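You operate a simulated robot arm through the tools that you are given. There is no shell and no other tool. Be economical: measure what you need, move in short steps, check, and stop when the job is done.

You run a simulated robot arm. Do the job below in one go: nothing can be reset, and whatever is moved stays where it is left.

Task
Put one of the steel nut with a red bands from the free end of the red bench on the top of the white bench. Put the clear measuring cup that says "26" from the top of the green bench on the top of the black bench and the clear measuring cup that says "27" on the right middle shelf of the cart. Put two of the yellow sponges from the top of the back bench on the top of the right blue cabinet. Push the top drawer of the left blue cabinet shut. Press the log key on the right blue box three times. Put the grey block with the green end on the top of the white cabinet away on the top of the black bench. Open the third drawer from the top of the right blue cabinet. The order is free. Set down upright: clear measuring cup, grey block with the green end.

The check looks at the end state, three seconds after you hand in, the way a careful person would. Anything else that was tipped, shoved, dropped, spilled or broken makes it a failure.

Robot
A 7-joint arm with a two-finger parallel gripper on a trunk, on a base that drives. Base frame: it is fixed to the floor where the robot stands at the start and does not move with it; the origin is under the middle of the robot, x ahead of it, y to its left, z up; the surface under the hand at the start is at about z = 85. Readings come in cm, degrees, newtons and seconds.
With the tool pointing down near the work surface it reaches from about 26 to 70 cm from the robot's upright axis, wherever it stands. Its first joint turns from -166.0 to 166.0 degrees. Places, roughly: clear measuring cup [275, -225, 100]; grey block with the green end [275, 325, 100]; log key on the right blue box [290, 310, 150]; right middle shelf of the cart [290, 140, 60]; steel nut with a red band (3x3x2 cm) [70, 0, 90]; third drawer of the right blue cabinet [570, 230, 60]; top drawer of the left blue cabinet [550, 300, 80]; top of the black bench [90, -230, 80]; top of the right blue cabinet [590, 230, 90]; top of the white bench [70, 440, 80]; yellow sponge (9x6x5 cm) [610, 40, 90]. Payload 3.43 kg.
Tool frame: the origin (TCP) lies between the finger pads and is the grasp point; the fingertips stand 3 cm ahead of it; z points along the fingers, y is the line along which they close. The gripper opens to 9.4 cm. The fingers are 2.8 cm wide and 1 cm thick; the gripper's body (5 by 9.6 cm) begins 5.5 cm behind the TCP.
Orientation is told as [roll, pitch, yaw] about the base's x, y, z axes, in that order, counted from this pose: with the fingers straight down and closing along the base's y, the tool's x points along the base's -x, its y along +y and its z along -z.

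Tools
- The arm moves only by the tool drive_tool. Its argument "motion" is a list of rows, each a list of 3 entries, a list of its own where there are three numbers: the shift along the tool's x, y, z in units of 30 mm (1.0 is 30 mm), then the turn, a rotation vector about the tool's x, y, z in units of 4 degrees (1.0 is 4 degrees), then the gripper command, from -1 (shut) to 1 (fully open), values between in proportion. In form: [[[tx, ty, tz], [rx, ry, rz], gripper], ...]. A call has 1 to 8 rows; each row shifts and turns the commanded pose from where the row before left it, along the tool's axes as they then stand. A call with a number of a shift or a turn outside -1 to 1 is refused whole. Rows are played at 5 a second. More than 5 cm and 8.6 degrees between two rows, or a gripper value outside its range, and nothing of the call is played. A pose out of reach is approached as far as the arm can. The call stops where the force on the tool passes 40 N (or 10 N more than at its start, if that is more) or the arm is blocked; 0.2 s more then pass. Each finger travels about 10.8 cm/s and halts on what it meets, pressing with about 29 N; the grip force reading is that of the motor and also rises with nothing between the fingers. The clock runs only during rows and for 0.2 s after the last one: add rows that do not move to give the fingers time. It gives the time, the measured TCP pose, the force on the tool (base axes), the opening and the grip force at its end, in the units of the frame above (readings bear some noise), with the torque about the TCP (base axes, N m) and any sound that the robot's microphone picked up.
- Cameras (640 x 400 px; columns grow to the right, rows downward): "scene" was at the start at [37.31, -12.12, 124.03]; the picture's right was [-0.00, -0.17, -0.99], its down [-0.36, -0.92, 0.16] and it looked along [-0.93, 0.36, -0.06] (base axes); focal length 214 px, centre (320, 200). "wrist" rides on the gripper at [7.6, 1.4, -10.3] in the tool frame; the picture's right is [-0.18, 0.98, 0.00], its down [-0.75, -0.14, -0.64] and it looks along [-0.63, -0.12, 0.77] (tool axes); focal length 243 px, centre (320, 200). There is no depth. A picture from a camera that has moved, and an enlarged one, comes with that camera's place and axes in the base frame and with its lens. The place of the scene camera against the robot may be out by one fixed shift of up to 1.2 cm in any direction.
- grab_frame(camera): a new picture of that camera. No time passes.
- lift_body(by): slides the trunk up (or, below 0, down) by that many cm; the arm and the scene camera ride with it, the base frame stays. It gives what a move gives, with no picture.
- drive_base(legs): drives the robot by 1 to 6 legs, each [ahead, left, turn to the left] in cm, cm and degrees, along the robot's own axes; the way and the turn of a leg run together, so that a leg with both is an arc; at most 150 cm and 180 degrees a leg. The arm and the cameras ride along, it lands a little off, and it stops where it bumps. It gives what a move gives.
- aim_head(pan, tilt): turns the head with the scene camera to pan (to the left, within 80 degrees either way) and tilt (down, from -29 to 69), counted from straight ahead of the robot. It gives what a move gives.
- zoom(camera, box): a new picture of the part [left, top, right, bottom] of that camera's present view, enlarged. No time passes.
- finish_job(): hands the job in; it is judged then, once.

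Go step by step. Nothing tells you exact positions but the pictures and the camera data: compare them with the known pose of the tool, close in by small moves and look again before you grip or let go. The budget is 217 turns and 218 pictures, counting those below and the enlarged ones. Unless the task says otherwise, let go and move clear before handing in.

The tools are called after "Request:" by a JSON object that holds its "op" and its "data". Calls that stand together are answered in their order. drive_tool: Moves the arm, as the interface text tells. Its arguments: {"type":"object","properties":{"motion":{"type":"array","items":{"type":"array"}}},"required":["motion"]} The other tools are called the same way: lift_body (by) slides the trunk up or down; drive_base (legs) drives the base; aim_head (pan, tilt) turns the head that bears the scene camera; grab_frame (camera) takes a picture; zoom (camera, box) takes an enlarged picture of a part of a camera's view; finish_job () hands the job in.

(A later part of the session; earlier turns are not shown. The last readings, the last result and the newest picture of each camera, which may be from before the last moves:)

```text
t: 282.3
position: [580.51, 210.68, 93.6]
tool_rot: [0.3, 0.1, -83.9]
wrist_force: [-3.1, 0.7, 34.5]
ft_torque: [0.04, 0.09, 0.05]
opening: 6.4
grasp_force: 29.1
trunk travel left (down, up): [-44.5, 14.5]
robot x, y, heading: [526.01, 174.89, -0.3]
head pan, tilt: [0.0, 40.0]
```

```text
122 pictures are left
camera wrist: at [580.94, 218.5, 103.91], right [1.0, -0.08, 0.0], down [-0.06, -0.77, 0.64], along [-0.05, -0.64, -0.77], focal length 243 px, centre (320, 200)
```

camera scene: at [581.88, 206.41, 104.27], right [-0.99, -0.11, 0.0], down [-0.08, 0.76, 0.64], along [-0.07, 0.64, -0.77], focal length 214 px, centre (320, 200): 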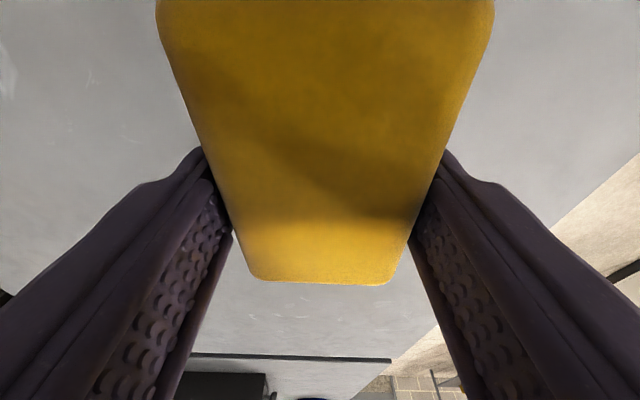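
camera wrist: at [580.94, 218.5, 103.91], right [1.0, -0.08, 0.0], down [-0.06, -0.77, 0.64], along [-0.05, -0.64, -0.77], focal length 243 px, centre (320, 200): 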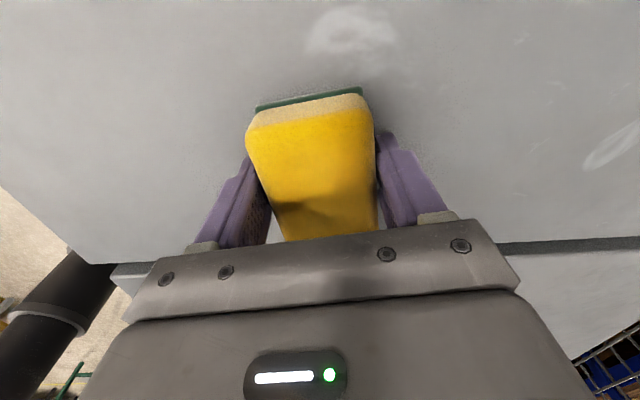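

Contact with the top. I release and rise, then go for the second sponge.

Request:
{"op": "drive_tool", "data": {"motion": [[[0, 0, 0], [0, 0, 0], 0.7], [[0, 0, 0], [0, 0, 0], 0.9], [[0, 0, 0], [0, 0, 0], 0.9], [[0, 0, -0.7], [0, 0, 0], 0.9], [[0, 0, -1], [0, 0, 0], 0.9], [[0, 0, -1], [0, 0, 0], 0.9], [[0, 0, -1], [0, 0, 0], 0.9], [[0, 0, -1], [0, 0, 0], 0.9]]}}

Request:
{"op": "grab_frame", "data": {"camera": "wrist"}}

Request:
{"op": "drive_tool", "data": {"motion": [[[-1, 0, 0], [0, 0, 0], 1], [[-1, 0, 0], [0, 0, 0], 1], [[-1, 0, 0], [0, 0, 0], 1], [[-1, 0, 0], [0, 0, 0], 1], [[-1, 0, 0], [0, 0, 0], 1], [[-1, 0, 0], [0, 0, 0], 1], [[-1, 0, 0], [0, 0, 0], 1], [[-1, 0, 0], [0, 0, 0], 1]]}}

Request:
{"op": "drive_base", "data": {"legs": [[-3, -38, 0]]}}

Request:
{"op": "aim_head", "data": {"pan": 0, "tilt": 5}}

Request:
{"op": "grab_frame", "data": {"camera": "scene"}}

Request:
{"op": "grab_frame", "data": {"camera": "wrist"}}

```text
t: 284.1
position: [580.64, 210.89, 107.05]
tool_rot: [-0.1, 0.0, -84.0]
wrist_force: [0.9, -0.8, -0.2]
ft_torque: [0.01, 0.02, -0.01]
opening: 8.92
grasp_force: 0.0
trunk travel left (down, up): [-44.5, 14.5]
robot x, y, heading: [525.79, 174.82, -0.0]
head pan, tilt: [0.0, 40.0]
```

```text
121 pictures are left
camera wrist: at [581.09, 218.56, 117.41], right [1.0, -0.08, 0.0], down [-0.06, -0.76, 0.64], along [-0.05, -0.64, -0.77], focal length 243 px, centre (320, 200)
```

wrist: 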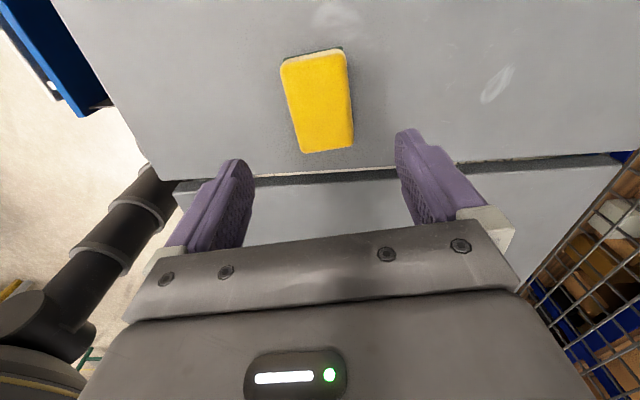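

```text
t: 285.9
position: [583.14, 186.74, 107.23]
tool_rot: [-0.1, -0.1, -83.9]
wrist_force: [-0.9, -0.2, 0.6]
ft_torque: [0.04, 0.0, -0.04]
opening: 9.41
grasp_force: 0.0
trunk travel left (down, up): [-44.5, 14.5]
robot x, y, heading: [525.54, 174.86, 0.3]
head pan, tilt: [0.0, 40.0]
```

```text
t: 288.4
position: [580.03, 148.9, 107.28]
tool_rot: [0.0, 0.0, -83.9]
wrist_force: [0.0, 0.0, 0.0]
ft_torque: [0.06, 0.03, 0.01]
opening: 9.4
grasp_force: 0.2
trunk travel left (down, up): [-44.5, 14.5]
robot x, y, heading: [522.68, 136.45, 0.1]
head pan, tilt: [0.0, 40.0]
```

```text
t: 289.4
position: [580.11, 149.0, 107.22]
tool_rot: [-0.1, 0.0, -83.9]
wrist_force: [-0.1, 0.9, 0.6]
ft_torque: [-0.02, -0.01, 0.03]
opening: 9.43
grasp_force: 0.2
trunk travel left (down, up): [-44.5, 14.5]
robot x, y, heading: [523.2, 136.7, -0.0]
head pan, tilt: [0.0, 5.0]
```

```text
120 pictures are left
camera scene: at [581.76, 138.92, 111.4], right [-0.99, -0.11, 0.0], down [-0.11, 0.99, 0.09], along [-0.01, 0.09, -1.0], focal length 214 px, centre (320, 200)
```

scene: 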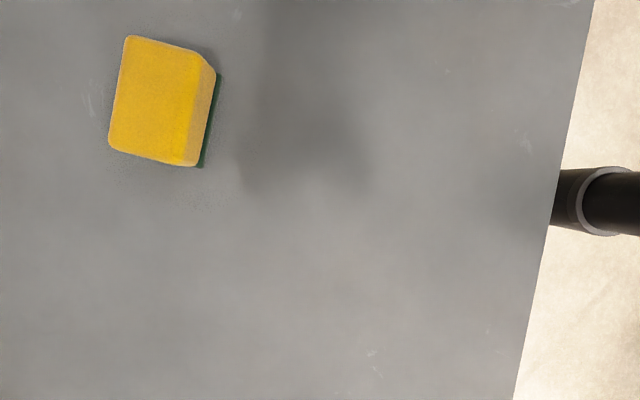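

```text
119 pictures are left
camera wrist: at [580.61, 156.68, 117.53], right [1.0, -0.08, 0.0], down [-0.06, -0.76, 0.64], along [-0.05, -0.64, -0.77], focal length 243 px, centre (320, 200)
```

wrist: 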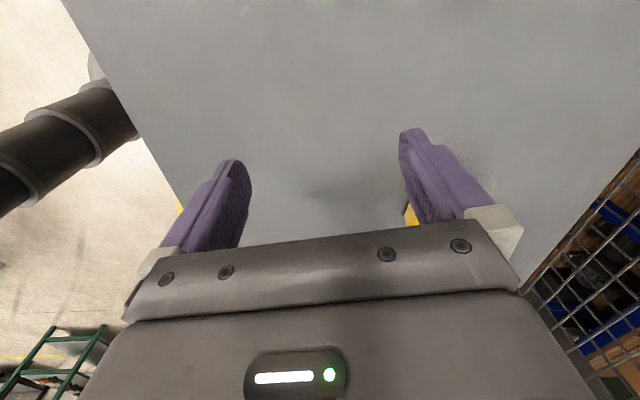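

Sponge one sits on the cabinet. The second is at about (594, 134); I align over it.

Request:
{"op": "drive_base", "data": {"legs": [[4, -3, 0]]}}

Request:
{"op": "drive_tool", "data": {"motion": [[[-0.84, 0.61, 0], [0, 0, 0], 1], [[-0.84, 0.61, 0], [0, 0, 0], 1], [[-0.84, 0.61, 0], [0, 0, 0], 1], [[-0.84, 0.61, 0], [0, 0, 0], 1], [[-0.84, 0.61, 0], [0, 0, 0], 1], [[0, 0, 0.1], [0, 0, 1], 1], [[0, 0, 0.1], [0, 0, 1], 1], [[0, 0, 0.1], [0, 0, 0.65], 1]]}}

Request:
{"op": "aim_head", "data": {"pan": 0, "tilt": 20}}

Request:
{"op": "grab_frame", "data": {"camera": "scene"}}

Request:
{"op": "grab_frame", "data": {"camera": "wrist"}}

```text
t: 290.3
position: [584.23, 145.74, 107.21]
tool_rot: [-0.2, 0.0, -83.9]
wrist_force: [0.6, -0.5, -0.1]
ft_torque: [0.03, 0.03, -0.01]
opening: 9.43
grasp_force: 0.1
trunk travel left (down, up): [-44.5, 14.5]
robot x, y, heading: [526.63, 133.44, 0.1]
head pan, tilt: [0.0, 5.0]
```

```text
t: 292.1
position: [594.64, 134.26, 106.34]
tool_rot: [0.0, -0.1, -94.5]
wrist_force: [0.0, -0.1, 0.2]
ft_torque: [0.03, 0.03, -0.01]
opening: 9.38
grasp_force: 0.0
trunk travel left (down, up): [-44.5, 14.5]
robot x, y, heading: [526.72, 133.8, -0.1]
head pan, tilt: [0.0, 5.0]
```

```text
t: 292.9
position: [594.69, 134.37, 106.24]
tool_rot: [-0.1, 0.1, -94.6]
wrist_force: [0.3, 0.1, -0.3]
ft_torque: [-0.01, -0.04, 0.0]
opening: 9.38
grasp_force: 0.0
trunk travel left (down, up): [-44.5, 14.5]
robot x, y, heading: [526.99, 133.6, 0.3]
head pan, tilt: [0.0, 20.0]
```

```text
118 pictures are left
camera scene: at [594.6, 126.69, 110.37], right [-1.0, 0.08, 0.0], down [0.07, 0.94, 0.34], along [0.03, 0.34, -0.94], focal length 214 px, centre (320, 200)
```

scene: 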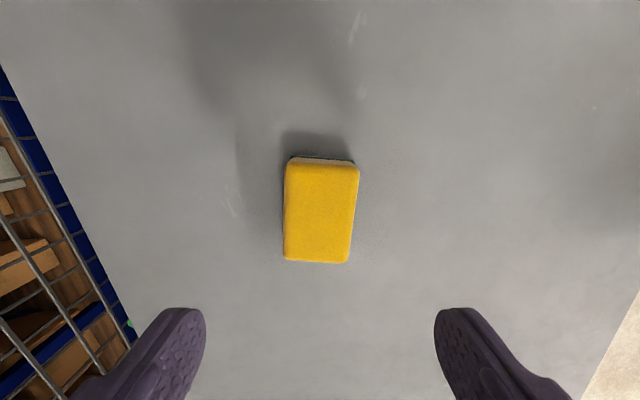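

```text
117 pictures are left
camera wrist: at [596.56, 141.82, 116.62], right [0.97, -0.26, 0.0], down [-0.2, -0.74, 0.64], along [-0.17, -0.62, -0.77], focal length 243 px, centre (320, 200)
```

wrist: 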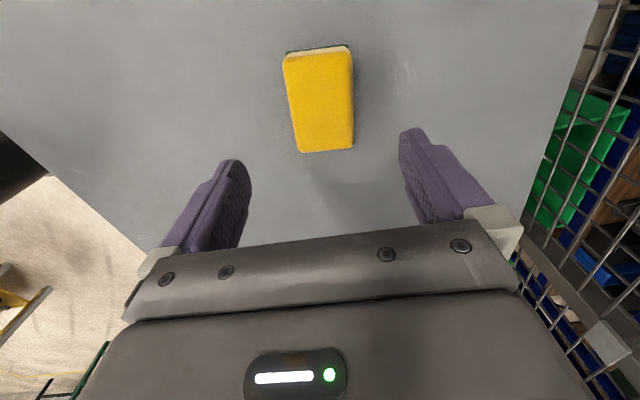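

Request:
{"op": "drive_tool", "data": {"motion": [[[0, 0.05, 1], [0, 0, 0], 1], [[0, 0, 1], [0, 0, 0], 1], [[0, 0, 1], [0, 0, 0], 1], [[0, 0, 0.7], [0, 0, 0], 1], [[0, 0, 0.45], [0, 0, 0], 1]]}}

Request:
{"op": "grab_frame", "data": {"camera": "wrist"}}

```text
t: 294.1
position: [593.92, 134.3, 94.07]
tool_rot: [0.0, 0.0, -94.5]
wrist_force: [0.1, 0.1, 0.0]
ft_torque: [0.01, -0.01, -0.01]
opening: 9.4
grasp_force: 0.1
out of reach, approached as far as the arm can: row 4, 5
trunk travel left (down, up): [-44.5, 14.5]
robot x, y, heading: [526.76, 133.47, 0.2]
head pan, tilt: [0.0, 20.0]
```

```text
116 pictures are left
camera wrist: at [595.79, 141.73, 104.4], right [0.97, -0.26, 0.0], down [-0.2, -0.74, 0.64], along [-0.17, -0.62, -0.77], focal length 243 px, centre (320, 200)
```

wrist: 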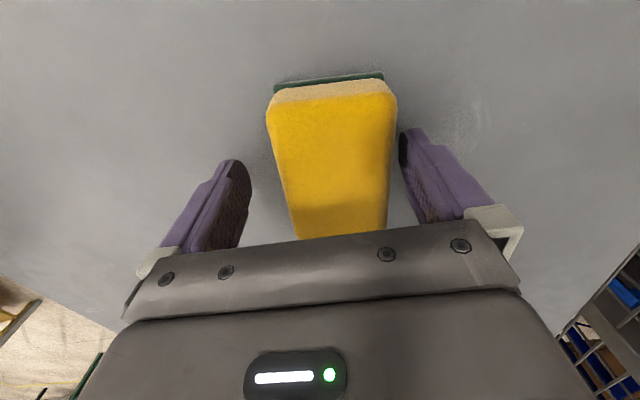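

Good height; I close and lift.

Request:
{"op": "drive_tool", "data": {"motion": [[[0, 0, 0], [0, 0, 0], -1], [[0, 0, 0], [0, 0, 0], -1], [[0, 0, 0], [0, 0, 0], -1], [[0, 0, 0], [0, 0, 0], -1]]}}

Request:
{"op": "drive_tool", "data": {"motion": [[[0, 0, -1], [0, 0, 0], -1], [[0, 0, -1], [0, 0, 0], -1], [[0, 0, -1], [0, 0, 0], -1], [[0, 0, -1], [0, 0, 0], -1], [[0, 0, -1], [0, 0, 0], -1]]}}

Request:
{"op": "grab_frame", "data": {"camera": "wrist"}}

```text
t: 295.1
position: [593.86, 134.26, 94.14]
tool_rot: [-0.1, -0.1, -94.5]
wrist_force: [-0.3, 0.0, 0.6]
ft_torque: [-0.01, -0.04, -0.04]
opening: 6.38
grasp_force: 29.2
trunk travel left (down, up): [-44.5, 14.5]
robot x, y, heading: [526.82, 133.61, 0.1]
head pan, tilt: [0.0, 20.0]
```

```text
t: 296.3
position: [593.61, 134.2, 109.29]
tool_rot: [0.0, 0.0, -94.6]
wrist_force: [0.5, 0.9, -0.2]
ft_torque: [-0.04, -0.01, 0.01]
opening: 6.34
grasp_force: 28.8
trunk travel left (down, up): [-44.5, 14.5]
robot x, y, heading: [526.88, 133.61, 0.0]
head pan, tilt: [0.0, 20.0]
```

```text
115 pictures are left
camera wrist: at [595.55, 141.7, 119.54], right [0.97, -0.26, 0.0], down [-0.2, -0.74, 0.64], along [-0.17, -0.62, -0.77], focal length 243 px, centre (320, 200)
```

wrist: 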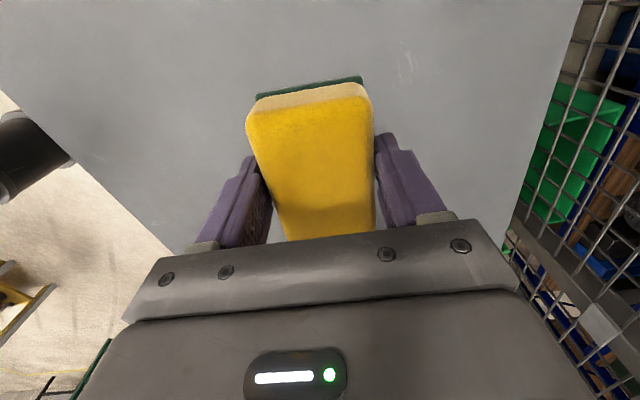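

Request:
{"op": "drive_base", "data": {"legs": [[-4, 0, 0], [0, 41, 0]]}}

Request:
{"op": "drive_tool", "data": {"motion": [[[0.95, -0.7, 0], [0, 0, 0], -1], [[0.95, -0.7, 0], [0, 0, 0], -1], [[0.95, -0.7, 0], [0, 0, 0], -1], [[0.95, -0.7, 0], [0, 0, 0], -1], [[0.95, -0.7, 0], [0, 0, 0], -1], [[0.95, -0.7, 0], [0, 0, 0], -1]]}}

Request:
{"op": "aim_head", "data": {"pan": 0, "tilt": 40}}

Request:
{"op": "grab_frame", "data": {"camera": "scene"}}

Request:
{"op": "grab_frame", "data": {"camera": "wrist"}}

```text
t: 299.3
position: [589.6, 175.04, 109.19]
tool_rot: [0.0, 0.0, -94.8]
wrist_force: [-0.1, -0.1, -0.6]
ft_torque: [0.0, -0.03, 0.01]
opening: 6.36
grasp_force: 29.1
trunk travel left (down, up): [-44.5, 14.5]
robot x, y, heading: [522.93, 174.65, -0.1]
head pan, tilt: [0.0, 20.0]
```

```text
t: 300.7
position: [578.41, 193.03, 109.38]
tool_rot: [0.0, -0.1, -94.8]
wrist_force: [-0.4, 0.0, 0.2]
ft_torque: [-0.01, 0.02, 0.0]
opening: 6.3
grasp_force: 29.6
trunk travel left (down, up): [-44.5, 14.5]
robot x, y, heading: [522.9, 174.77, -0.0]
head pan, tilt: [0.0, 20.0]
```

```text
t: 301.5
position: [578.5, 193.01, 109.21]
tool_rot: [0.0, 0.0, -94.9]
wrist_force: [0.2, 0.4, -0.2]
ft_torque: [0.02, -0.02, 0.02]
opening: 6.34
grasp_force: 28.9
trunk travel left (down, up): [-44.5, 14.5]
robot x, y, heading: [522.76, 174.52, 0.1]
head pan, tilt: [0.0, 40.0]
```

```text
114 pictures are left
camera scene: at [578.66, 188.49, 114.1], right [-1.0, 0.08, 0.0], down [0.06, 0.76, 0.64], along [0.05, 0.64, -0.77], focal length 214 px, centre (320, 200)
```

scene: 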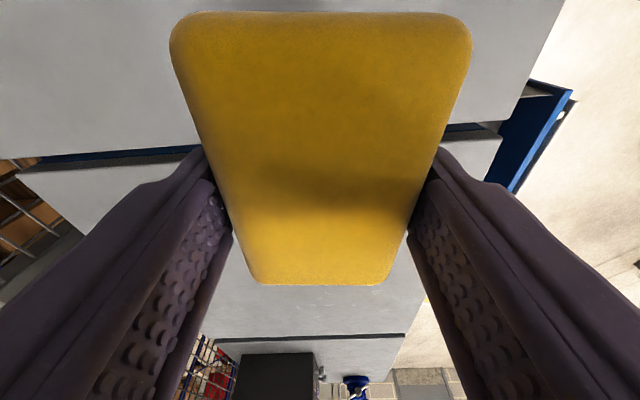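

```text
113 pictures are left
camera wrist: at [580.44, 200.48, 119.54], right [0.96, -0.27, 0.0], down [-0.2, -0.74, 0.64], along [-0.17, -0.62, -0.77], focal length 243 px, centre (320, 200)
```

wrist: 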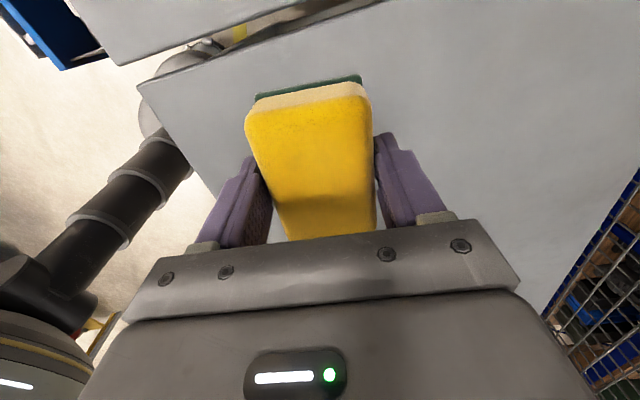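

Request:
{"op": "drive_tool", "data": {"motion": [[[0.97, -0.72, 0], [0, 0, 0], -1], [[0.97, -0.72, 0], [0, 0, 0], -1], [[0.97, -0.72, 0], [0, 0, 0], -1], [[0.97, -0.72, 0], [0, 0, 0], -1], [[0.97, -0.72, 0], [0, 0, 0], -1], [[0.97, -0.72, 0], [0, 0, 0], -1]]}}

Request:
{"op": "drive_tool", "data": {"motion": [[[0, 0, 1], [0, 0, 0], -1], [[0, 0, 1], [0, 0, 0], -1], [[0, 0, 1], [0, 0, 0], -1]]}}

Request:
{"op": "grab_frame", "data": {"camera": "scene"}}

Request:
{"op": "grab_frame", "data": {"camera": "wrist"}}

```text
t: 302.9
position: [566.85, 211.62, 109.14]
tool_rot: [0.0, -0.2, -94.8]
wrist_force: [-0.3, 0.1, 0.4]
ft_torque: [-0.05, -0.02, -0.01]
opening: 6.33
grasp_force: 28.7
trunk travel left (down, up): [-44.5, 14.5]
robot x, y, heading: [522.69, 174.68, 0.1]
head pan, tilt: [0.0, 40.0]
```

```text
t: 303.7
position: [567.08, 211.68, 100.32]
tool_rot: [0.0, 0.0, -94.9]
wrist_force: [0.4, 0.8, -0.6]
ft_torque: [-0.02, -0.03, 0.01]
opening: 6.36
grasp_force: 29.1
trunk travel left (down, up): [-44.5, 14.5]
robot x, y, heading: [522.63, 174.31, 0.0]
head pan, tilt: [0.0, 40.0]
```

```text
112 pictures are left
camera scene: at [567.25, 207.21, 105.07], right [-1.0, 0.08, 0.0], down [0.06, 0.76, 0.64], along [0.05, 0.64, -0.77], focal length 214 px, centre (320, 200)
```

scene: 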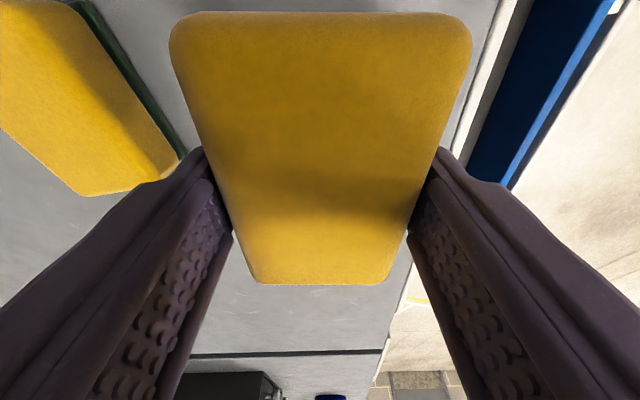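

```text
111 pictures are left
camera wrist: at [569.02, 219.19, 110.51], right [0.96, -0.27, 0.0], down [-0.2, -0.74, 0.64], along [-0.17, -0.62, -0.77], focal length 243 px, centre (320, 200)
```

wrist: 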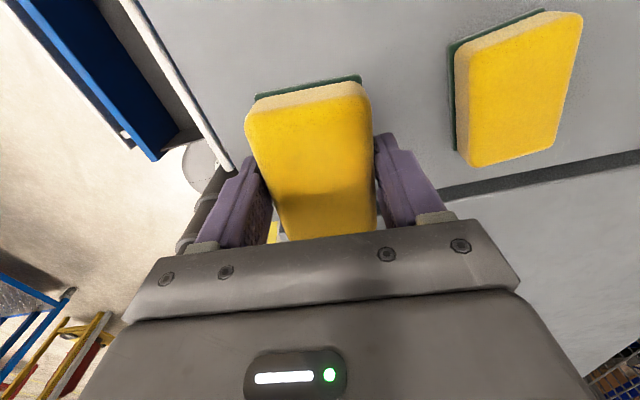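

Request:
{"op": "drive_tool", "data": {"motion": [[[0, 0, 0.6], [0, 0, 0], -1], [[0, 0, 0.6], [0, 0, 0], -1], [[0, 0, 0.4], [0, 0, 0], -1], [[0, 0, 0.25], [0, 0, 0], -1], [[0, 0, 0.15], [0, 0, 0], -1], [[0, 0, 0.07], [0, 0, 0], -1]]}}

Request:
{"op": "drive_tool", "data": {"motion": [[[0, 0, 0], [0, 0, 0], 0.6], [[0, 0, 0], [0, 0, 0], 0.7], [[0, 0, 0], [0, 0, 0], 0.7], [[0, 0, -0.7], [0, 0, 0], 0.7], [[0, 0, -1], [0, 0, 0], 0.7], [[0, 0, -1], [0, 0, 0], 0.7], [[0, 0, -1], [0, 0, 0], 0.7], [[0, 0, -1], [0, 0, 0], 0.7]]}}

Request:
{"op": "grab_frame", "data": {"camera": "wrist"}}

Request:
{"op": "grab_frame", "data": {"camera": "scene"}}

```text
t: 305.1
position: [567.01, 211.55, 94.1]
tool_rot: [0.1, 0.1, -94.8]
wrist_force: [0.3, -0.5, 11.7]
ft_torque: [-0.17, 0.1, -0.02]
opening: 6.33
grasp_force: 29.1
trunk travel left (down, up): [-44.5, 14.5]
robot x, y, heading: [522.78, 174.3, -0.3]
head pan, tilt: [0.0, 40.0]
```

```text
t: 306.9
position: [566.88, 211.43, 108.1]
tool_rot: [0.0, 0.0, -94.7]
wrist_force: [-0.5, -0.7, -0.7]
ft_torque: [0.02, 0.02, -0.03]
opening: 7.98
grasp_force: 0.1
trunk travel left (down, up): [-44.5, 14.5]
robot x, y, heading: [522.54, 174.69, -0.2]
head pan, tilt: [0.0, 40.0]
```

```text
110 pictures are left
camera wrist: at [568.83, 218.92, 118.37], right [0.96, -0.27, 0.0], down [-0.2, -0.74, 0.64], along [-0.17, -0.62, -0.77], focal length 243 px, centre (320, 200)
```

wrist: 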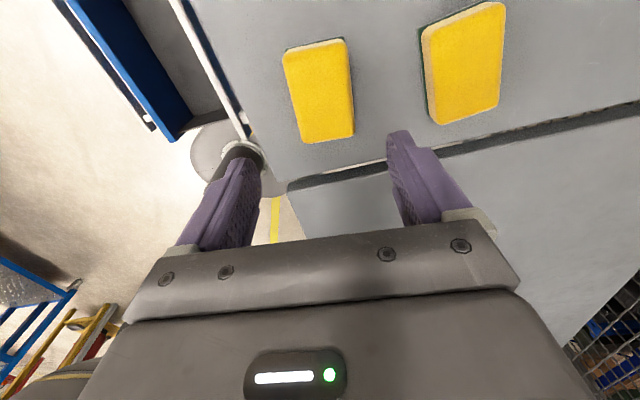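

```text
109 pictures are left
camera scene: at [567.04, 206.95, 112.93], right [-1.0, 0.08, 0.0], down [0.06, 0.76, 0.64], along [0.05, 0.64, -0.77], focal length 214 px, centre (320, 200)
```

scene: 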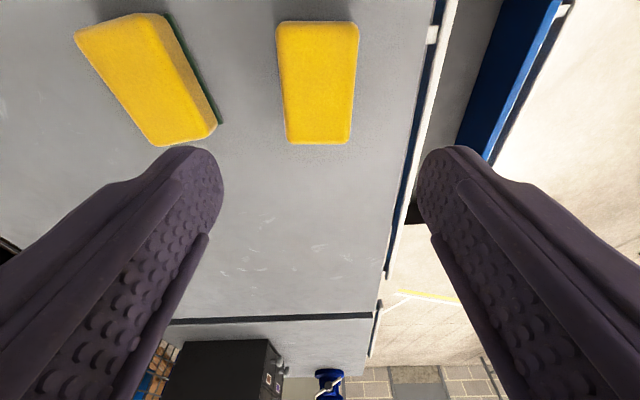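

Both sponges sit on the right blue cabinet. I retract the arm and drive back through the aisle to the white cabinet for the grey block.

Request:
{"op": "drive_tool", "data": {"motion": [[[-1, -0.2, 0], [0, 0, 0], 0.7], [[-1, -0.2, 0], [0, 0, 0], 0.7], [[-1, -0.2, 0], [0, 0, 0], 0.7], [[-1, -0.2, 0], [0, 0, 0], 0.7], [[-1, -0.2, 0], [0, 0, 0], 0.7], [[-1, 0, 0], [0, 0, 0], 0.7], [[-1, 0, 0], [0, 0, 0], 0.7], [[-1, 0, 0], [0, 0, 0], 0.7]]}}

Request:
{"op": "drive_base", "data": {"legs": [[-92, 0, 0], [0, 140, 0], [0, 138, 0]]}}

Request:
{"op": "aim_head", "data": {"pan": -70, "tilt": 0}}

Request:
{"op": "grab_frame", "data": {"camera": "scene"}}

```text
t: 308.7
position: [562.18, 187.53, 108.19]
tool_rot: [0.0, 0.0, -94.7]
wrist_force: [0.3, 0.2, -0.2]
ft_torque: [-0.01, -0.01, -0.02]
opening: 8.0
grasp_force: 0.1
trunk travel left (down, up): [-44.5, 14.5]
robot x, y, heading: [522.71, 174.55, 0.0]
head pan, tilt: [0.0, 40.0]
```

```text
t: 326.7
position: [470.55, 468.77, 108.11]
tool_rot: [0.0, 0.1, -94.2]
wrist_force: [0.0, -0.4, 0.1]
ft_torque: [0.02, 0.01, -0.01]
opening: 7.98
grasp_force: 0.1
trunk travel left (down, up): [-44.5, 14.5]
robot x, y, heading: [431.7, 455.23, 0.6]
head pan, tilt: [0.0, 40.0]
```

```text
t: 328.1
position: [470.65, 468.77, 108.12]
tool_rot: [0.0, 0.1, -94.2]
wrist_force: [0.6, -0.3, -0.2]
ft_torque: [0.02, 0.02, -0.02]
opening: 8.0
grasp_force: 0.1
trunk travel left (down, up): [-44.5, 14.5]
robot x, y, heading: [431.22, 454.92, 0.4]
head pan, tilt: [-70.0, 0.0]
```

```text
108 pictures are left
camera scene: at [461.95, 458.57, 118.39], right [-0.34, 0.03, 0.94], down [0.07, 1.0, 0.0], along [-0.94, 0.07, -0.34], focal length 214 px, centre (320, 200)
```

scene: 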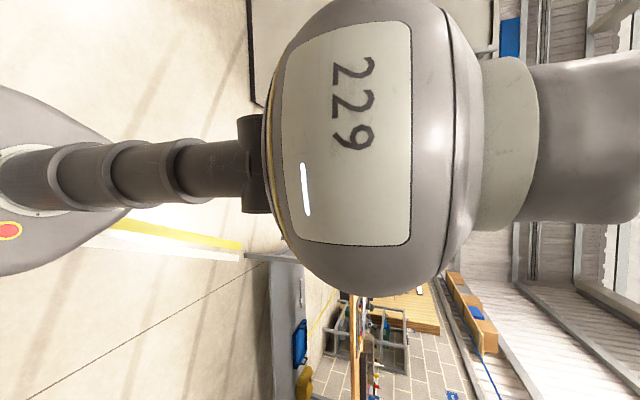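

Request:
{"op": "drive_base", "data": {"legs": [[0, -2, -0.5], [-150, 0, 0], [-112, 0, 0], [0, -122, 0]]}}

Request:
{"op": "aim_head", "data": {"pan": 60, "tilt": 0}}

Request:
{"op": "grab_frame", "data": {"camera": "scene"}}

```text
t: 347.1
position: [210.49, 337.69, 108.04]
tool_rot: [0.1, 0.0, -92.9]
wrist_force: [0.6, 0.5, -0.4]
ft_torque: [0.03, -0.01, 0.02]
opening: 7.98
grasp_force: 0.1
trunk travel left (down, up): [-44.5, 14.5]
robot x, y, heading: [171.72, 322.69, 1.6]
head pan, tilt: [-70.0, 0.0]
```

```text
t: 349.2
position: [210.38, 337.52, 108.15]
tool_rot: [0.0, 0.0, -92.9]
wrist_force: [-0.5, 0.6, 0.2]
ft_torque: [0.01, 0.0, 0.04]
opening: 8.0
grasp_force: 0.0
trunk travel left (down, up): [-44.5, 14.5]
robot x, y, heading: [171.57, 323.52, 1.6]
head pan, tilt: [60.0, 0.0]
```

```text
107 pictures are left
camera scene: at [218.22, 326.32, 116.96], right [-0.5, 0.03, -0.87], down [0.05, 1.0, 0.0], along [0.86, -0.04, -0.5], focal length 214 px, centre (320, 200)
```

scene: 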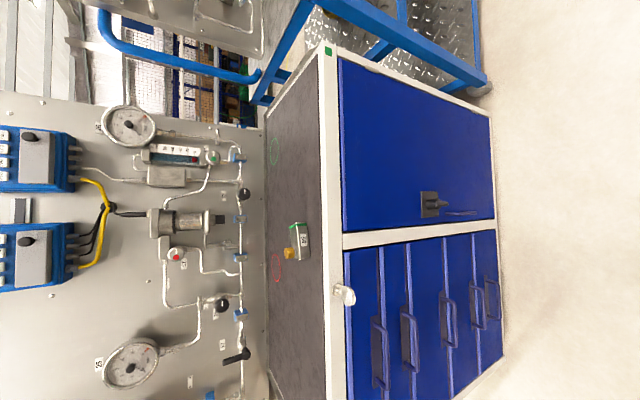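

Request:
{"op": "drive_base", "data": {"legs": [[46, 0, -1.6]]}}

Request:
{"op": "aim_head", "data": {"pan": 0, "tilt": 10}}

Request:
{"op": "grab_frame", "data": {"camera": "scene"}}

Request:
{"op": "grab_frame", "data": {"camera": "wrist"}}

```text
t: 352.0
position: [256.73, 337.76, 108.1]
tool_rot: [-0.1, 0.0, -94.1]
wrist_force: [0.0, 1.3, 0.2]
ft_torque: [-0.01, 0.01, -0.03]
opening: 8.0
grasp_force: 0.0
trunk travel left (down, up): [-44.5, 14.5]
robot x, y, heading: [217.51, 324.32, 0.6]
head pan, tilt: [60.0, 0.0]
```

```text
t: 353.3
position: [256.59, 337.76, 108.11]
tool_rot: [-0.2, 0.0, -94.0]
wrist_force: [-1.2, 0.6, -0.7]
ft_torque: [0.03, 0.0, 0.0]
opening: 7.99
grasp_force: 0.1
trunk travel left (down, up): [-44.5, 14.5]
robot x, y, heading: [217.32, 324.16, 0.7]
head pan, tilt: [0.0, 10.0]
```

```text
106 pictures are left
camera scene: at [256.57, 328.46, 112.17], right [-1.0, 0.07, 0.0], down [0.07, 0.98, 0.17], along [0.01, 0.17, -0.98], focal length 214 px, centre (320, 200)
```

scene: 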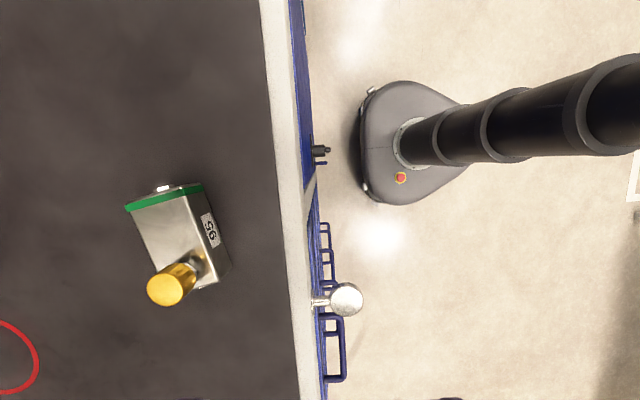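

```text
105 pictures are left
camera wrist: at [258.53, 345.23, 118.4], right [0.97, -0.25, 0.0], down [-0.19, -0.74, 0.64], along [-0.16, -0.62, -0.77], focal length 243 px, centre (320, 200)
```

wrist: 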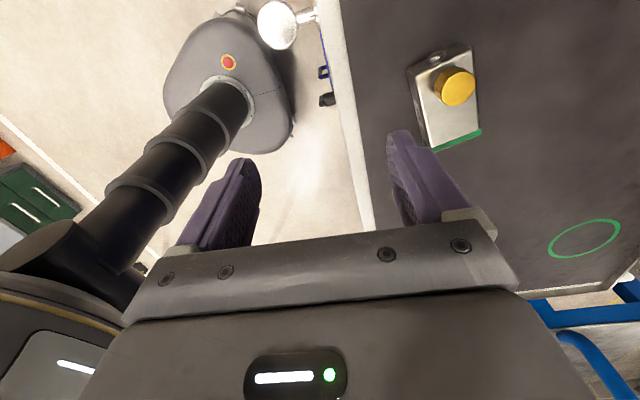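

Request:
{"op": "zoom", "data": {"camera": "scene", "box": [100, 165, 260, 320]}}

Request:
{"op": "zoom", "data": {"camera": "wrist", "box": [390, 30, 510, 165]}}

```text
2.58 times, centred on (180, 242) of scene
camera zoom: at [256.57, 328.46, 112.17], right [-1.0, 0.07, 0.0], down [0.07, 0.98, 0.17], along [0.01, 0.17, -0.98], focal length 554 px, centre (681, 90)
```

zoom: 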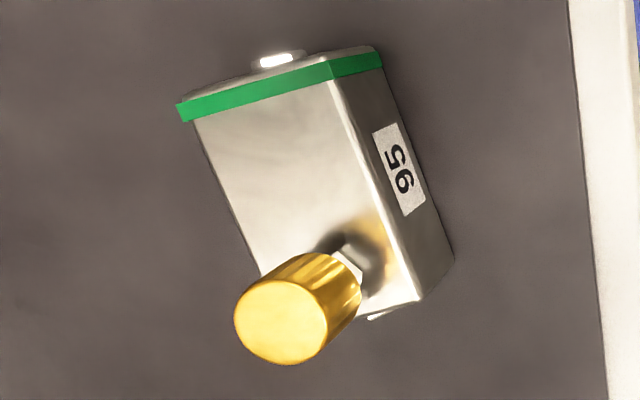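

```text
2.96 times, centred on (450, 98) of wrist
camera zoom: at [258.53, 345.23, 118.4], right [0.97, -0.25, 0.0], down [-0.19, -0.74, 0.64], along [-0.16, -0.62, -0.77], focal length 719 px, centre (-65, 504)
```

zoom: 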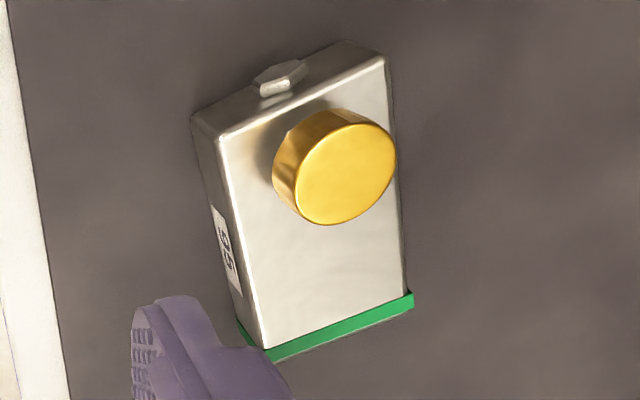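

Block measured: centre about (269, 334.5), top z≈95, turned about 9°, knob top at 97.5. I go over it and align the fingers across its 5 cm width.

Request:
{"op": "drive_tool", "data": {"motion": [[[-0.16, 0.84, 0], [0, 0, 0], 1], [[-0.16, 0.84, 0], [0, 0, 0], 1], [[-0.16, 0.84, 0], [0, 0, 0], 1], [[-0.16, 0.84, 0], [0, 0, 0], 1], [[-0.16, 0.84, 0], [0, 0, 0], 1], [[0, 0, 0.3], [0, 0, -1], 1], [[0, 0, 0.3], [0, 0, -1], 1], [[0, 0, 0.3], [0, 0, -1.0], 1]]}}

Request:
{"op": "drive_tool", "data": {"motion": [[[0, 0, 0.3], [0, 0, -0.4], 1]]}}

Request:
{"op": "aim_head", "data": {"pan": 0, "tilt": 25}}

Request:
{"op": "grab_frame", "data": {"camera": "scene"}}

Request:
{"op": "grab_frame", "data": {"camera": "wrist"}}

```text
t: 355.1
position: [269.16, 334.39, 105.39]
tool_rot: [-0.1, 0.0, -82.0]
wrist_force: [-0.2, 0.7, -0.2]
ft_torque: [-0.02, 0.01, 0.0]
opening: 9.39
grasp_force: 0.0
trunk travel left (down, up): [-44.5, 14.5]
robot x, y, heading: [217.54, 324.35, 0.4]
head pan, tilt: [0.0, 10.0]
```

```text
t: 355.5
position: [269.14, 334.34, 104.43]
tool_rot: [0.0, -0.2, -80.5]
wrist_force: [-0.1, -0.4, -0.1]
ft_torque: [0.02, -0.02, 0.0]
opening: 9.38
grasp_force: 0.0
trunk travel left (down, up): [-44.5, 14.5]
robot x, y, heading: [217.07, 324.21, 0.9]
head pan, tilt: [0.0, 10.0]
```

```text
t: 356.3
position: [269.24, 334.53, 104.57]
tool_rot: [-0.1, 0.0, -80.6]
wrist_force: [-0.6, -0.2, -0.3]
ft_torque: [0.02, -0.01, -0.02]
opening: 9.4
grasp_force: 0.0
trunk travel left (down, up): [-44.5, 14.5]
robot x, y, heading: [217.55, 324.12, 0.8]
head pan, tilt: [0.0, 25.0]
```

```text
102 pictures are left
camera scene: at [270.84, 327.61, 108.56], right [-0.99, -0.17, 0.0], down [-0.15, 0.89, 0.42], along [-0.07, 0.42, -0.91], focal length 214 px, centre (320, 200)
```

scene: 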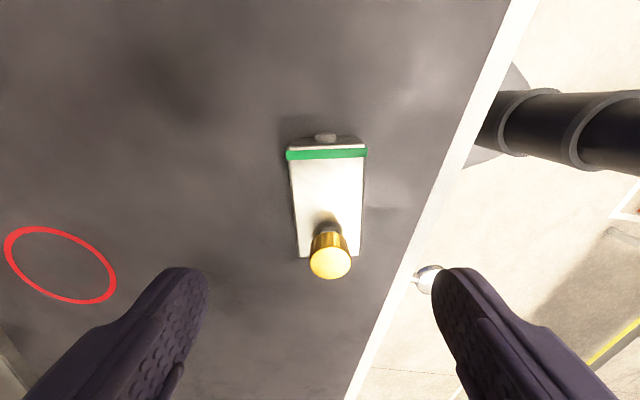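

```text
101 pictures are left
camera wrist: at [269.17, 342.13, 114.71], right [1.0, -0.02, 0.0], down [-0.01, -0.77, 0.64], along [-0.01, -0.64, -0.77], focal length 243 px, centre (320, 200)
```

wrist: 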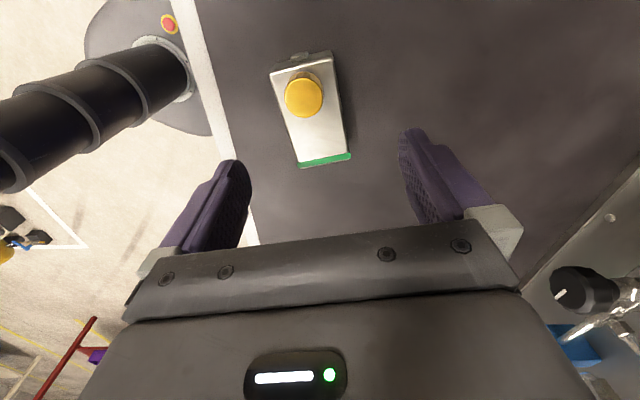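

Request:
{"op": "drive_tool", "data": {"motion": [[[0, -0.08, 1], [0, 0, 0], 1], [[0, 0, 1], [0, 0, 0], 1], [[0, 0, 1], [0, 0, 0], 1], [[0, 0, 0.4], [0, 0, 0], 1]]}}

Request:
{"op": "grab_frame", "data": {"camera": "wrist"}}

```text
t: 357.3
position: [268.9, 334.44, 94.95]
tool_rot: [0.1, 0.1, -80.4]
wrist_force: [-9.7, -2.4, 20.4]
ft_torque: [-0.49, 1.23, 0.04]
opening: 9.41
grasp_force: 0.1
trunk travel left (down, up): [-44.5, 14.5]
robot x, y, heading: [217.52, 324.14, 0.9]
head pan, tilt: [0.0, 25.0]
stopped in row 4: the force on the tool passed its limit at 51 N (the readings are from after the stop); the commanded pose is now the measured one
```

```text
100 pictures are left
camera wrist: at [268.91, 342.15, 105.28], right [1.0, -0.02, 0.0], down [-0.01, -0.77, 0.64], along [-0.01, -0.64, -0.77], focal length 243 px, centre (320, 200)
```

wrist: 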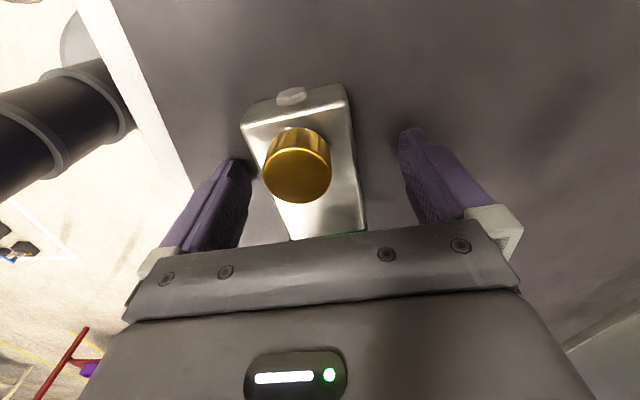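

The -x fingertip touched the cabinet top (z ≈ 92). That's the right grasp height; I close.

Request:
{"op": "drive_tool", "data": {"motion": [[[0, 0, -0.12], [0, 0, 0], 1], [[0, 0, 0], [0, 0, 0], -1], [[0, 0, 0], [0, 0, 0], -1], [[0, 0, 0], [0, 0, 0], -1], [[0, 0, 0], [0, 0, 0], -1]]}}

Request:
{"op": "drive_tool", "data": {"motion": [[[0, 0, -0.5], [0, 0, 0], -1], [[0, 0, -1], [0, 0, 0], -1], [[0, 0, -1], [0, 0, 0], -1], [[0, 0, -1], [0, 0, 0], -1], [[0, 0, -1], [0, 0, 0], -1]]}}

Request:
{"op": "grab_frame", "data": {"camera": "wrist"}}

Request:
{"op": "aim_head", "data": {"pan": 0, "tilt": 40}}

Request:
{"op": "grab_frame", "data": {"camera": "scene"}}

```text
t: 358.5
position: [269.05, 334.53, 95.24]
tool_rot: [0.1, 0.0, -80.4]
wrist_force: [-5.7, 0.9, 0.6]
ft_torque: [0.29, 0.22, 0.23]
opening: 5.44
grasp_force: 29.0
trunk travel left (down, up): [-44.5, 14.5]
robot x, y, heading: [217.41, 324.3, 0.7]
head pan, tilt: [0.0, 25.0]
```

```text
t: 359.7
position: [268.96, 334.47, 108.76]
tool_rot: [0.1, 0.0, -80.5]
wrist_force: [-0.3, -1.1, -8.7]
ft_torque: [0.0, -0.02, 0.03]
opening: 5.44
grasp_force: 28.9
trunk travel left (down, up): [-44.5, 14.5]
robot x, y, heading: [217.67, 324.49, 0.4]
head pan, tilt: [0.0, 25.0]
```

```text
99 pictures are left
camera wrist: at [268.89, 342.31, 119.03], right [1.0, -0.02, 0.0], down [-0.02, -0.77, 0.64], along [-0.01, -0.64, -0.77], focal length 243 px, centre (320, 200)
```

wrist: 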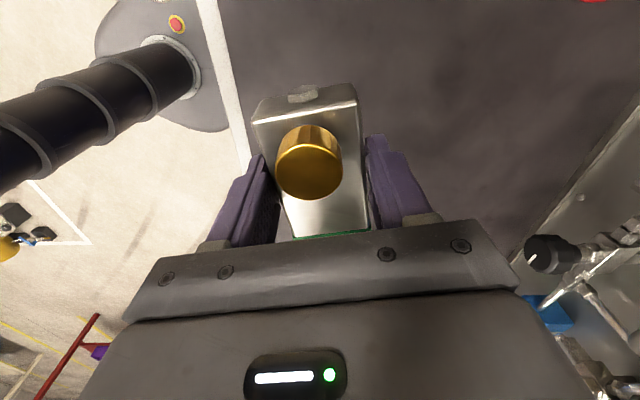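

```text
t: 360.5
position: [268.95, 334.59, 108.69]
tool_rot: [0.1, 0.0, -80.5]
wrist_force: [0.0, 0.2, -9.0]
ft_torque: [0.0, 0.0, -0.02]
opening: 5.46
grasp_force: 28.7
trunk travel left (down, up): [-44.5, 14.5]
robot x, y, heading: [217.39, 324.42, 0.5]
head pan, tilt: [0.0, 40.0]
```

```text
98 pictures are left
camera scene: at [270.28, 330.12, 113.51], right [-0.99, -0.17, 0.0], down [-0.13, 0.76, 0.64], along [-0.1, 0.63, -0.77], focal length 214 px, centre (320, 200)
```

scene: 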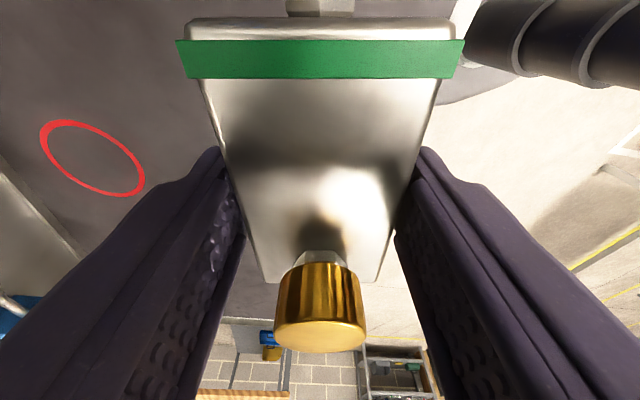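

The block is held (about 0.9 kg). I retract the arm, back into the aisle and look down it toward -y.

Request:
{"op": "drive_tool", "data": {"motion": [[[0, -1, -0.4], [0, 0, 0], -1], [[0, -1, -0.4], [0, 0, 0], -1], [[0, -1, -0.4], [0, 0, 0], -1], [[0, -1, -0.4], [0, 0, 0], -1]]}}

Request:
{"op": "drive_base", "data": {"legs": [[-45, 0, -0.5], [0, -140, 0]]}}

Request:
{"op": "aim_head", "data": {"pan": 0, "tilt": -29}}

Request:
{"op": "grab_frame", "data": {"camera": "scene"}}

```text
t: 361.5
position: [257.04, 332.41, 113.7]
tool_rot: [0.2, 0.1, -80.4]
wrist_force: [0.1, -0.3, -9.0]
ft_torque: [0.02, -0.02, 0.01]
opening: 5.42
grasp_force: 29.2
trunk travel left (down, up): [-44.5, 14.5]
robot x, y, heading: [217.33, 324.24, 0.3]
head pan, tilt: [0.0, 40.0]
```

```text
t: 370.8
position: [212.28, 191.34, 113.62]
tool_rot: [0.1, 0.1, -80.2]
wrist_force: [-0.1, 0.3, -8.8]
ft_torque: [0.05, 0.04, -0.01]
opening: 5.46
grasp_force: 29.0
trunk travel left (down, up): [-44.5, 14.5]
robot x, y, heading: [172.26, 182.87, 0.9]
head pan, tilt: [0.0, 40.0]
```

```text
t: 372.2
position: [212.42, 191.47, 113.63]
tool_rot: [0.1, 0.0, -80.2]
wrist_force: [-0.2, 0.6, -8.5]
ft_torque: [-0.01, 0.01, -0.03]
opening: 5.44
grasp_force: 28.9
trunk travel left (down, up): [-44.5, 14.5]
robot x, y, heading: [172.96, 182.8, 1.0]
head pan, tilt: [0.0, -28.6]
```

```text
97 pictures are left
camera scene: at [215.43, 176.76, 120.19], right [-0.99, -0.17, 0.0], down [-0.15, 0.87, -0.48], along [0.08, -0.47, -0.88], focal length 214 px, centre (320, 200)
```

scene: 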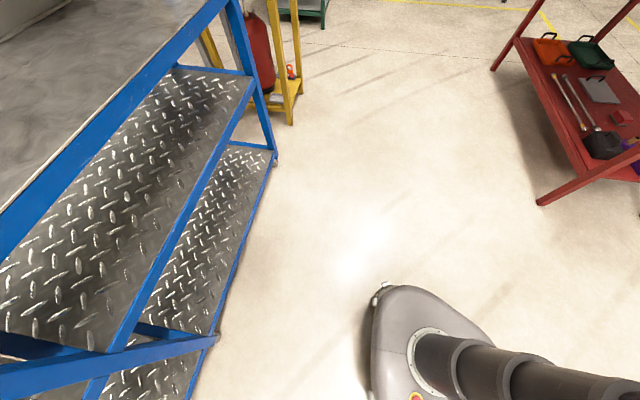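

Request:
{"op": "drive_base", "data": {"legs": [[0, 0, -1], [0, -150, 0], [0, -110, 0]]}}

Request:
{"op": "grab_frame", "data": {"camera": "scene"}}

Request:
{"op": "aim_head", "data": {"pan": -70, "tilt": -25}}

Request:
{"op": "grab_frame", "data": {"camera": "scene"}}

Request:
{"op": "aim_head", "data": {"pan": 70, "tilt": -25}}

Request:
{"op": "grab_frame", "data": {"camera": "scene"}}

```text
t: 385.3
position: [215.96, -69.45, 113.66]
tool_rot: [0.1, 0.1, -79.1]
wrist_force: [0.4, 0.2, -9.0]
ft_torque: [0.08, -0.05, -0.01]
opening: 5.42
grasp_force: 29.1
trunk travel left (down, up): [-44.5, 14.5]
robot x, y, heading: [176.06, -79.12, 2.1]
head pan, tilt: [0.0, -28.6]
```

```text
96 pictures are left
camera scene: at [219.16, -84.11, 120.19], right [-0.98, -0.19, 0.0], down [-0.16, 0.86, -0.48], along [0.09, -0.47, -0.88], focal length 214 px, centre (320, 200)
```

scene: 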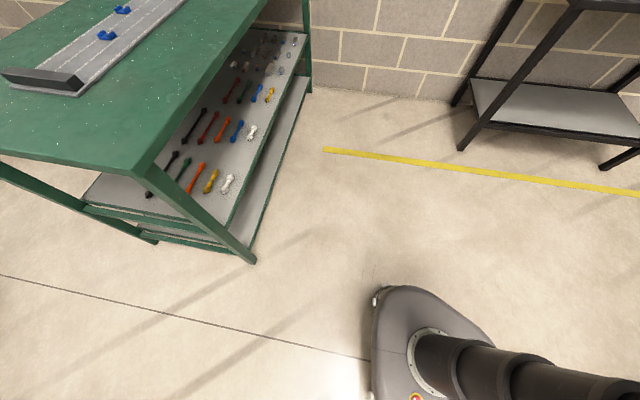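

```text
t: 386.7
position: [215.76, -69.53, 113.59]
tool_rot: [0.1, -0.1, -79.1]
wrist_force: [0.1, -0.5, -9.7]
ft_torque: [0.0, 0.0, -0.01]
opening: 5.44
grasp_force: 29.0
trunk travel left (down, up): [-44.5, 14.5]
robot x, y, heading: [176.53, -78.64, 1.9]
head pan, tilt: [-70.0, -25.0]
```

```text
95 pictures are left
camera scene: at [212.52, -84.9, 124.45], right [-0.34, -0.07, 0.94], down [-0.56, 0.82, -0.15], along [-0.76, -0.57, -0.31], focal length 214 px, centre (320, 200)
```

scene: 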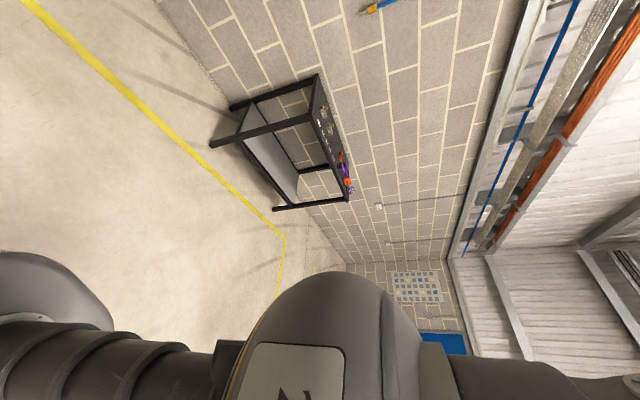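

```text
t: 388.9
position: [215.75, -69.46, 113.61]
tool_rot: [0.0, 0.0, -79.3]
wrist_force: [0.6, 0.4, -10.0]
ft_torque: [-0.02, 0.03, -0.01]
opening: 5.44
grasp_force: 29.2
trunk travel left (down, up): [-44.5, 14.5]
robot x, y, heading: [176.32, -78.57, 2.0]
head pan, tilt: [70.0, -25.0]
```

```text
94 pictures are left
camera scene: at [225.62, -82.4, 124.48], right [-0.33, -0.06, -0.94], down [0.22, 0.96, -0.14], along [0.92, -0.26, -0.31], focal length 214 px, centre (320, 200)
```

scene: 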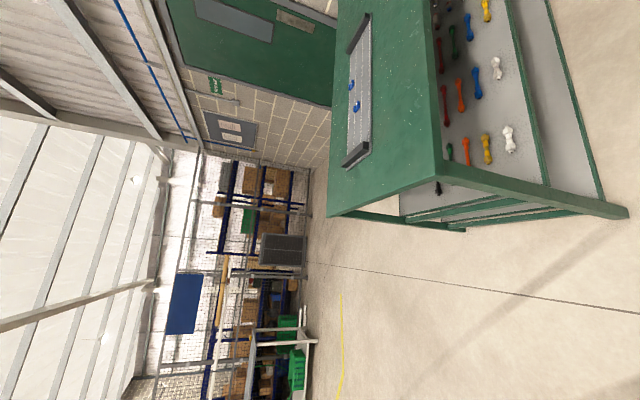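

The black bench stands along the far wall (x 43–139, front y≈-210). I turn to face it and come in front.

Request:
{"op": "drive_base", "data": {"legs": [[0, 0, -92], [55, 0, 0], [0, -75, 0]]}}

Request:
{"op": "aim_head", "data": {"pan": 65, "tilt": 0}}

Request:
{"op": "grab_frame", "data": {"camera": "scene"}}

```text
t: 399.6
position: [109.42, -171.79, 113.61]
tool_rot: [0.1, 0.1, -172.8]
wrist_force: [-0.4, 0.2, -8.6]
ft_torque: [0.01, -0.02, -0.01]
opening: 4.97
grasp_force: 28.9
trunk travel left (down, up): [-44.5, 14.5]
robot x, y, heading: [102.67, -131.78, -91.7]
head pan, tilt: [70.0, -25.0]
```

```text
t: 400.5
position: [109.48, -171.78, 113.64]
tool_rot: [0.1, -0.1, -172.8]
wrist_force: [0.5, -1.0, -9.8]
ft_torque: [0.0, -0.04, 0.02]
opening: 4.98
grasp_force: 29.2
trunk travel left (down, up): [-44.5, 14.5]
robot x, y, heading: [102.63, -131.58, -91.8]
head pan, tilt: [65.0, 0.0]
```

```text
93 pictures are left
camera scene: at [100.12, -181.18, 123.11], right [-0.05, 0.42, -0.91], down [0.99, 0.13, 0.0], along [0.11, -0.9, -0.42], focal length 214 px, centre (320, 200)
```

scene: 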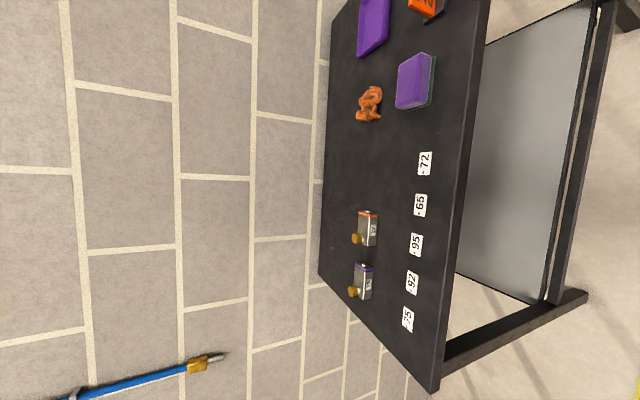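

The grip opening changed from 5.44 to 4.97 — I check the hold, and zoom on the labelled slots.

Request:
{"op": "grab_frame", "data": {"camera": "wrist"}}

Request:
{"op": "zoom", "data": {"camera": "scene", "box": [330, 140, 450, 340]}}

Request:
{"op": "aim_head", "data": {"pan": 0, "tilt": 40}}

Request:
{"op": "grab_frame", "data": {"camera": "scene"}}

```text
92 pictures are left
camera wrist: at [117.08, -172.27, 123.85], right [-0.06, -1.0, 0.0], down [-0.77, 0.05, 0.64], along [-0.64, 0.04, -0.77], focal length 243 px, centre (320, 200)
```

wrist: 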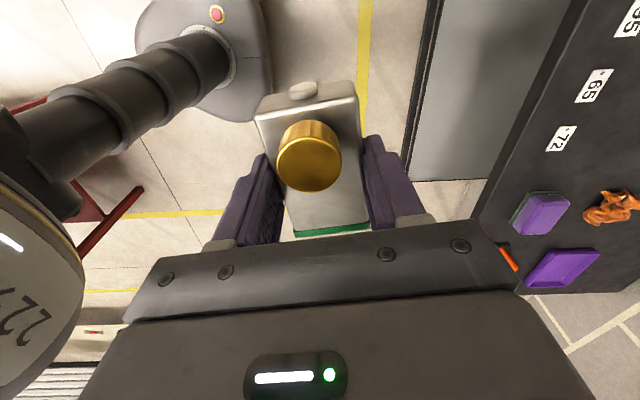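

```text
2.00 times, centred on (390, 240) of scene
camera zoom: at [100.12, -181.18, 123.11], right [-0.05, 0.42, -0.91], down [0.99, 0.13, 0.0], along [0.11, -0.9, -0.42], focal length 429 px, centre (180, 120)
```

zoom: 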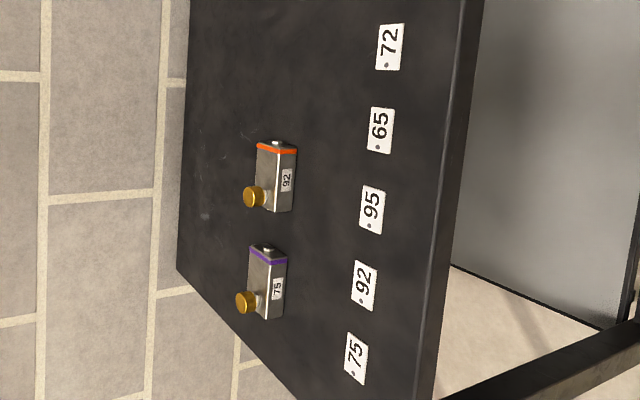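

```text
t: 401.9
position: [109.53, -171.92, 113.55]
tool_rot: [0.0, 0.1, -172.8]
wrist_force: [0.3, -0.9, -9.7]
ft_torque: [0.02, 0.0, 0.03]
opening: 4.98
grasp_force: 29.1
trunk travel left (down, up): [-44.5, 14.5]
robot x, y, heading: [102.63, -131.78, -91.6]
head pan, tilt: [0.0, 40.0]
```

```text
90 pictures are left
camera scene: at [105.43, -172.31, 118.39], right [-0.13, 0.99, 0.0], down [0.76, 0.1, 0.64], along [0.64, 0.08, -0.77], focal length 214 px, centre (320, 200)
```

scene: 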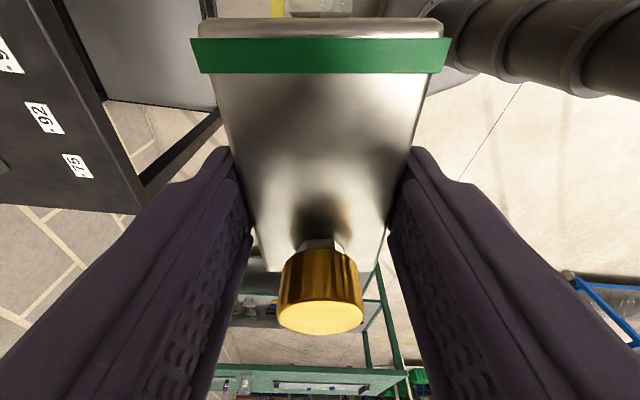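

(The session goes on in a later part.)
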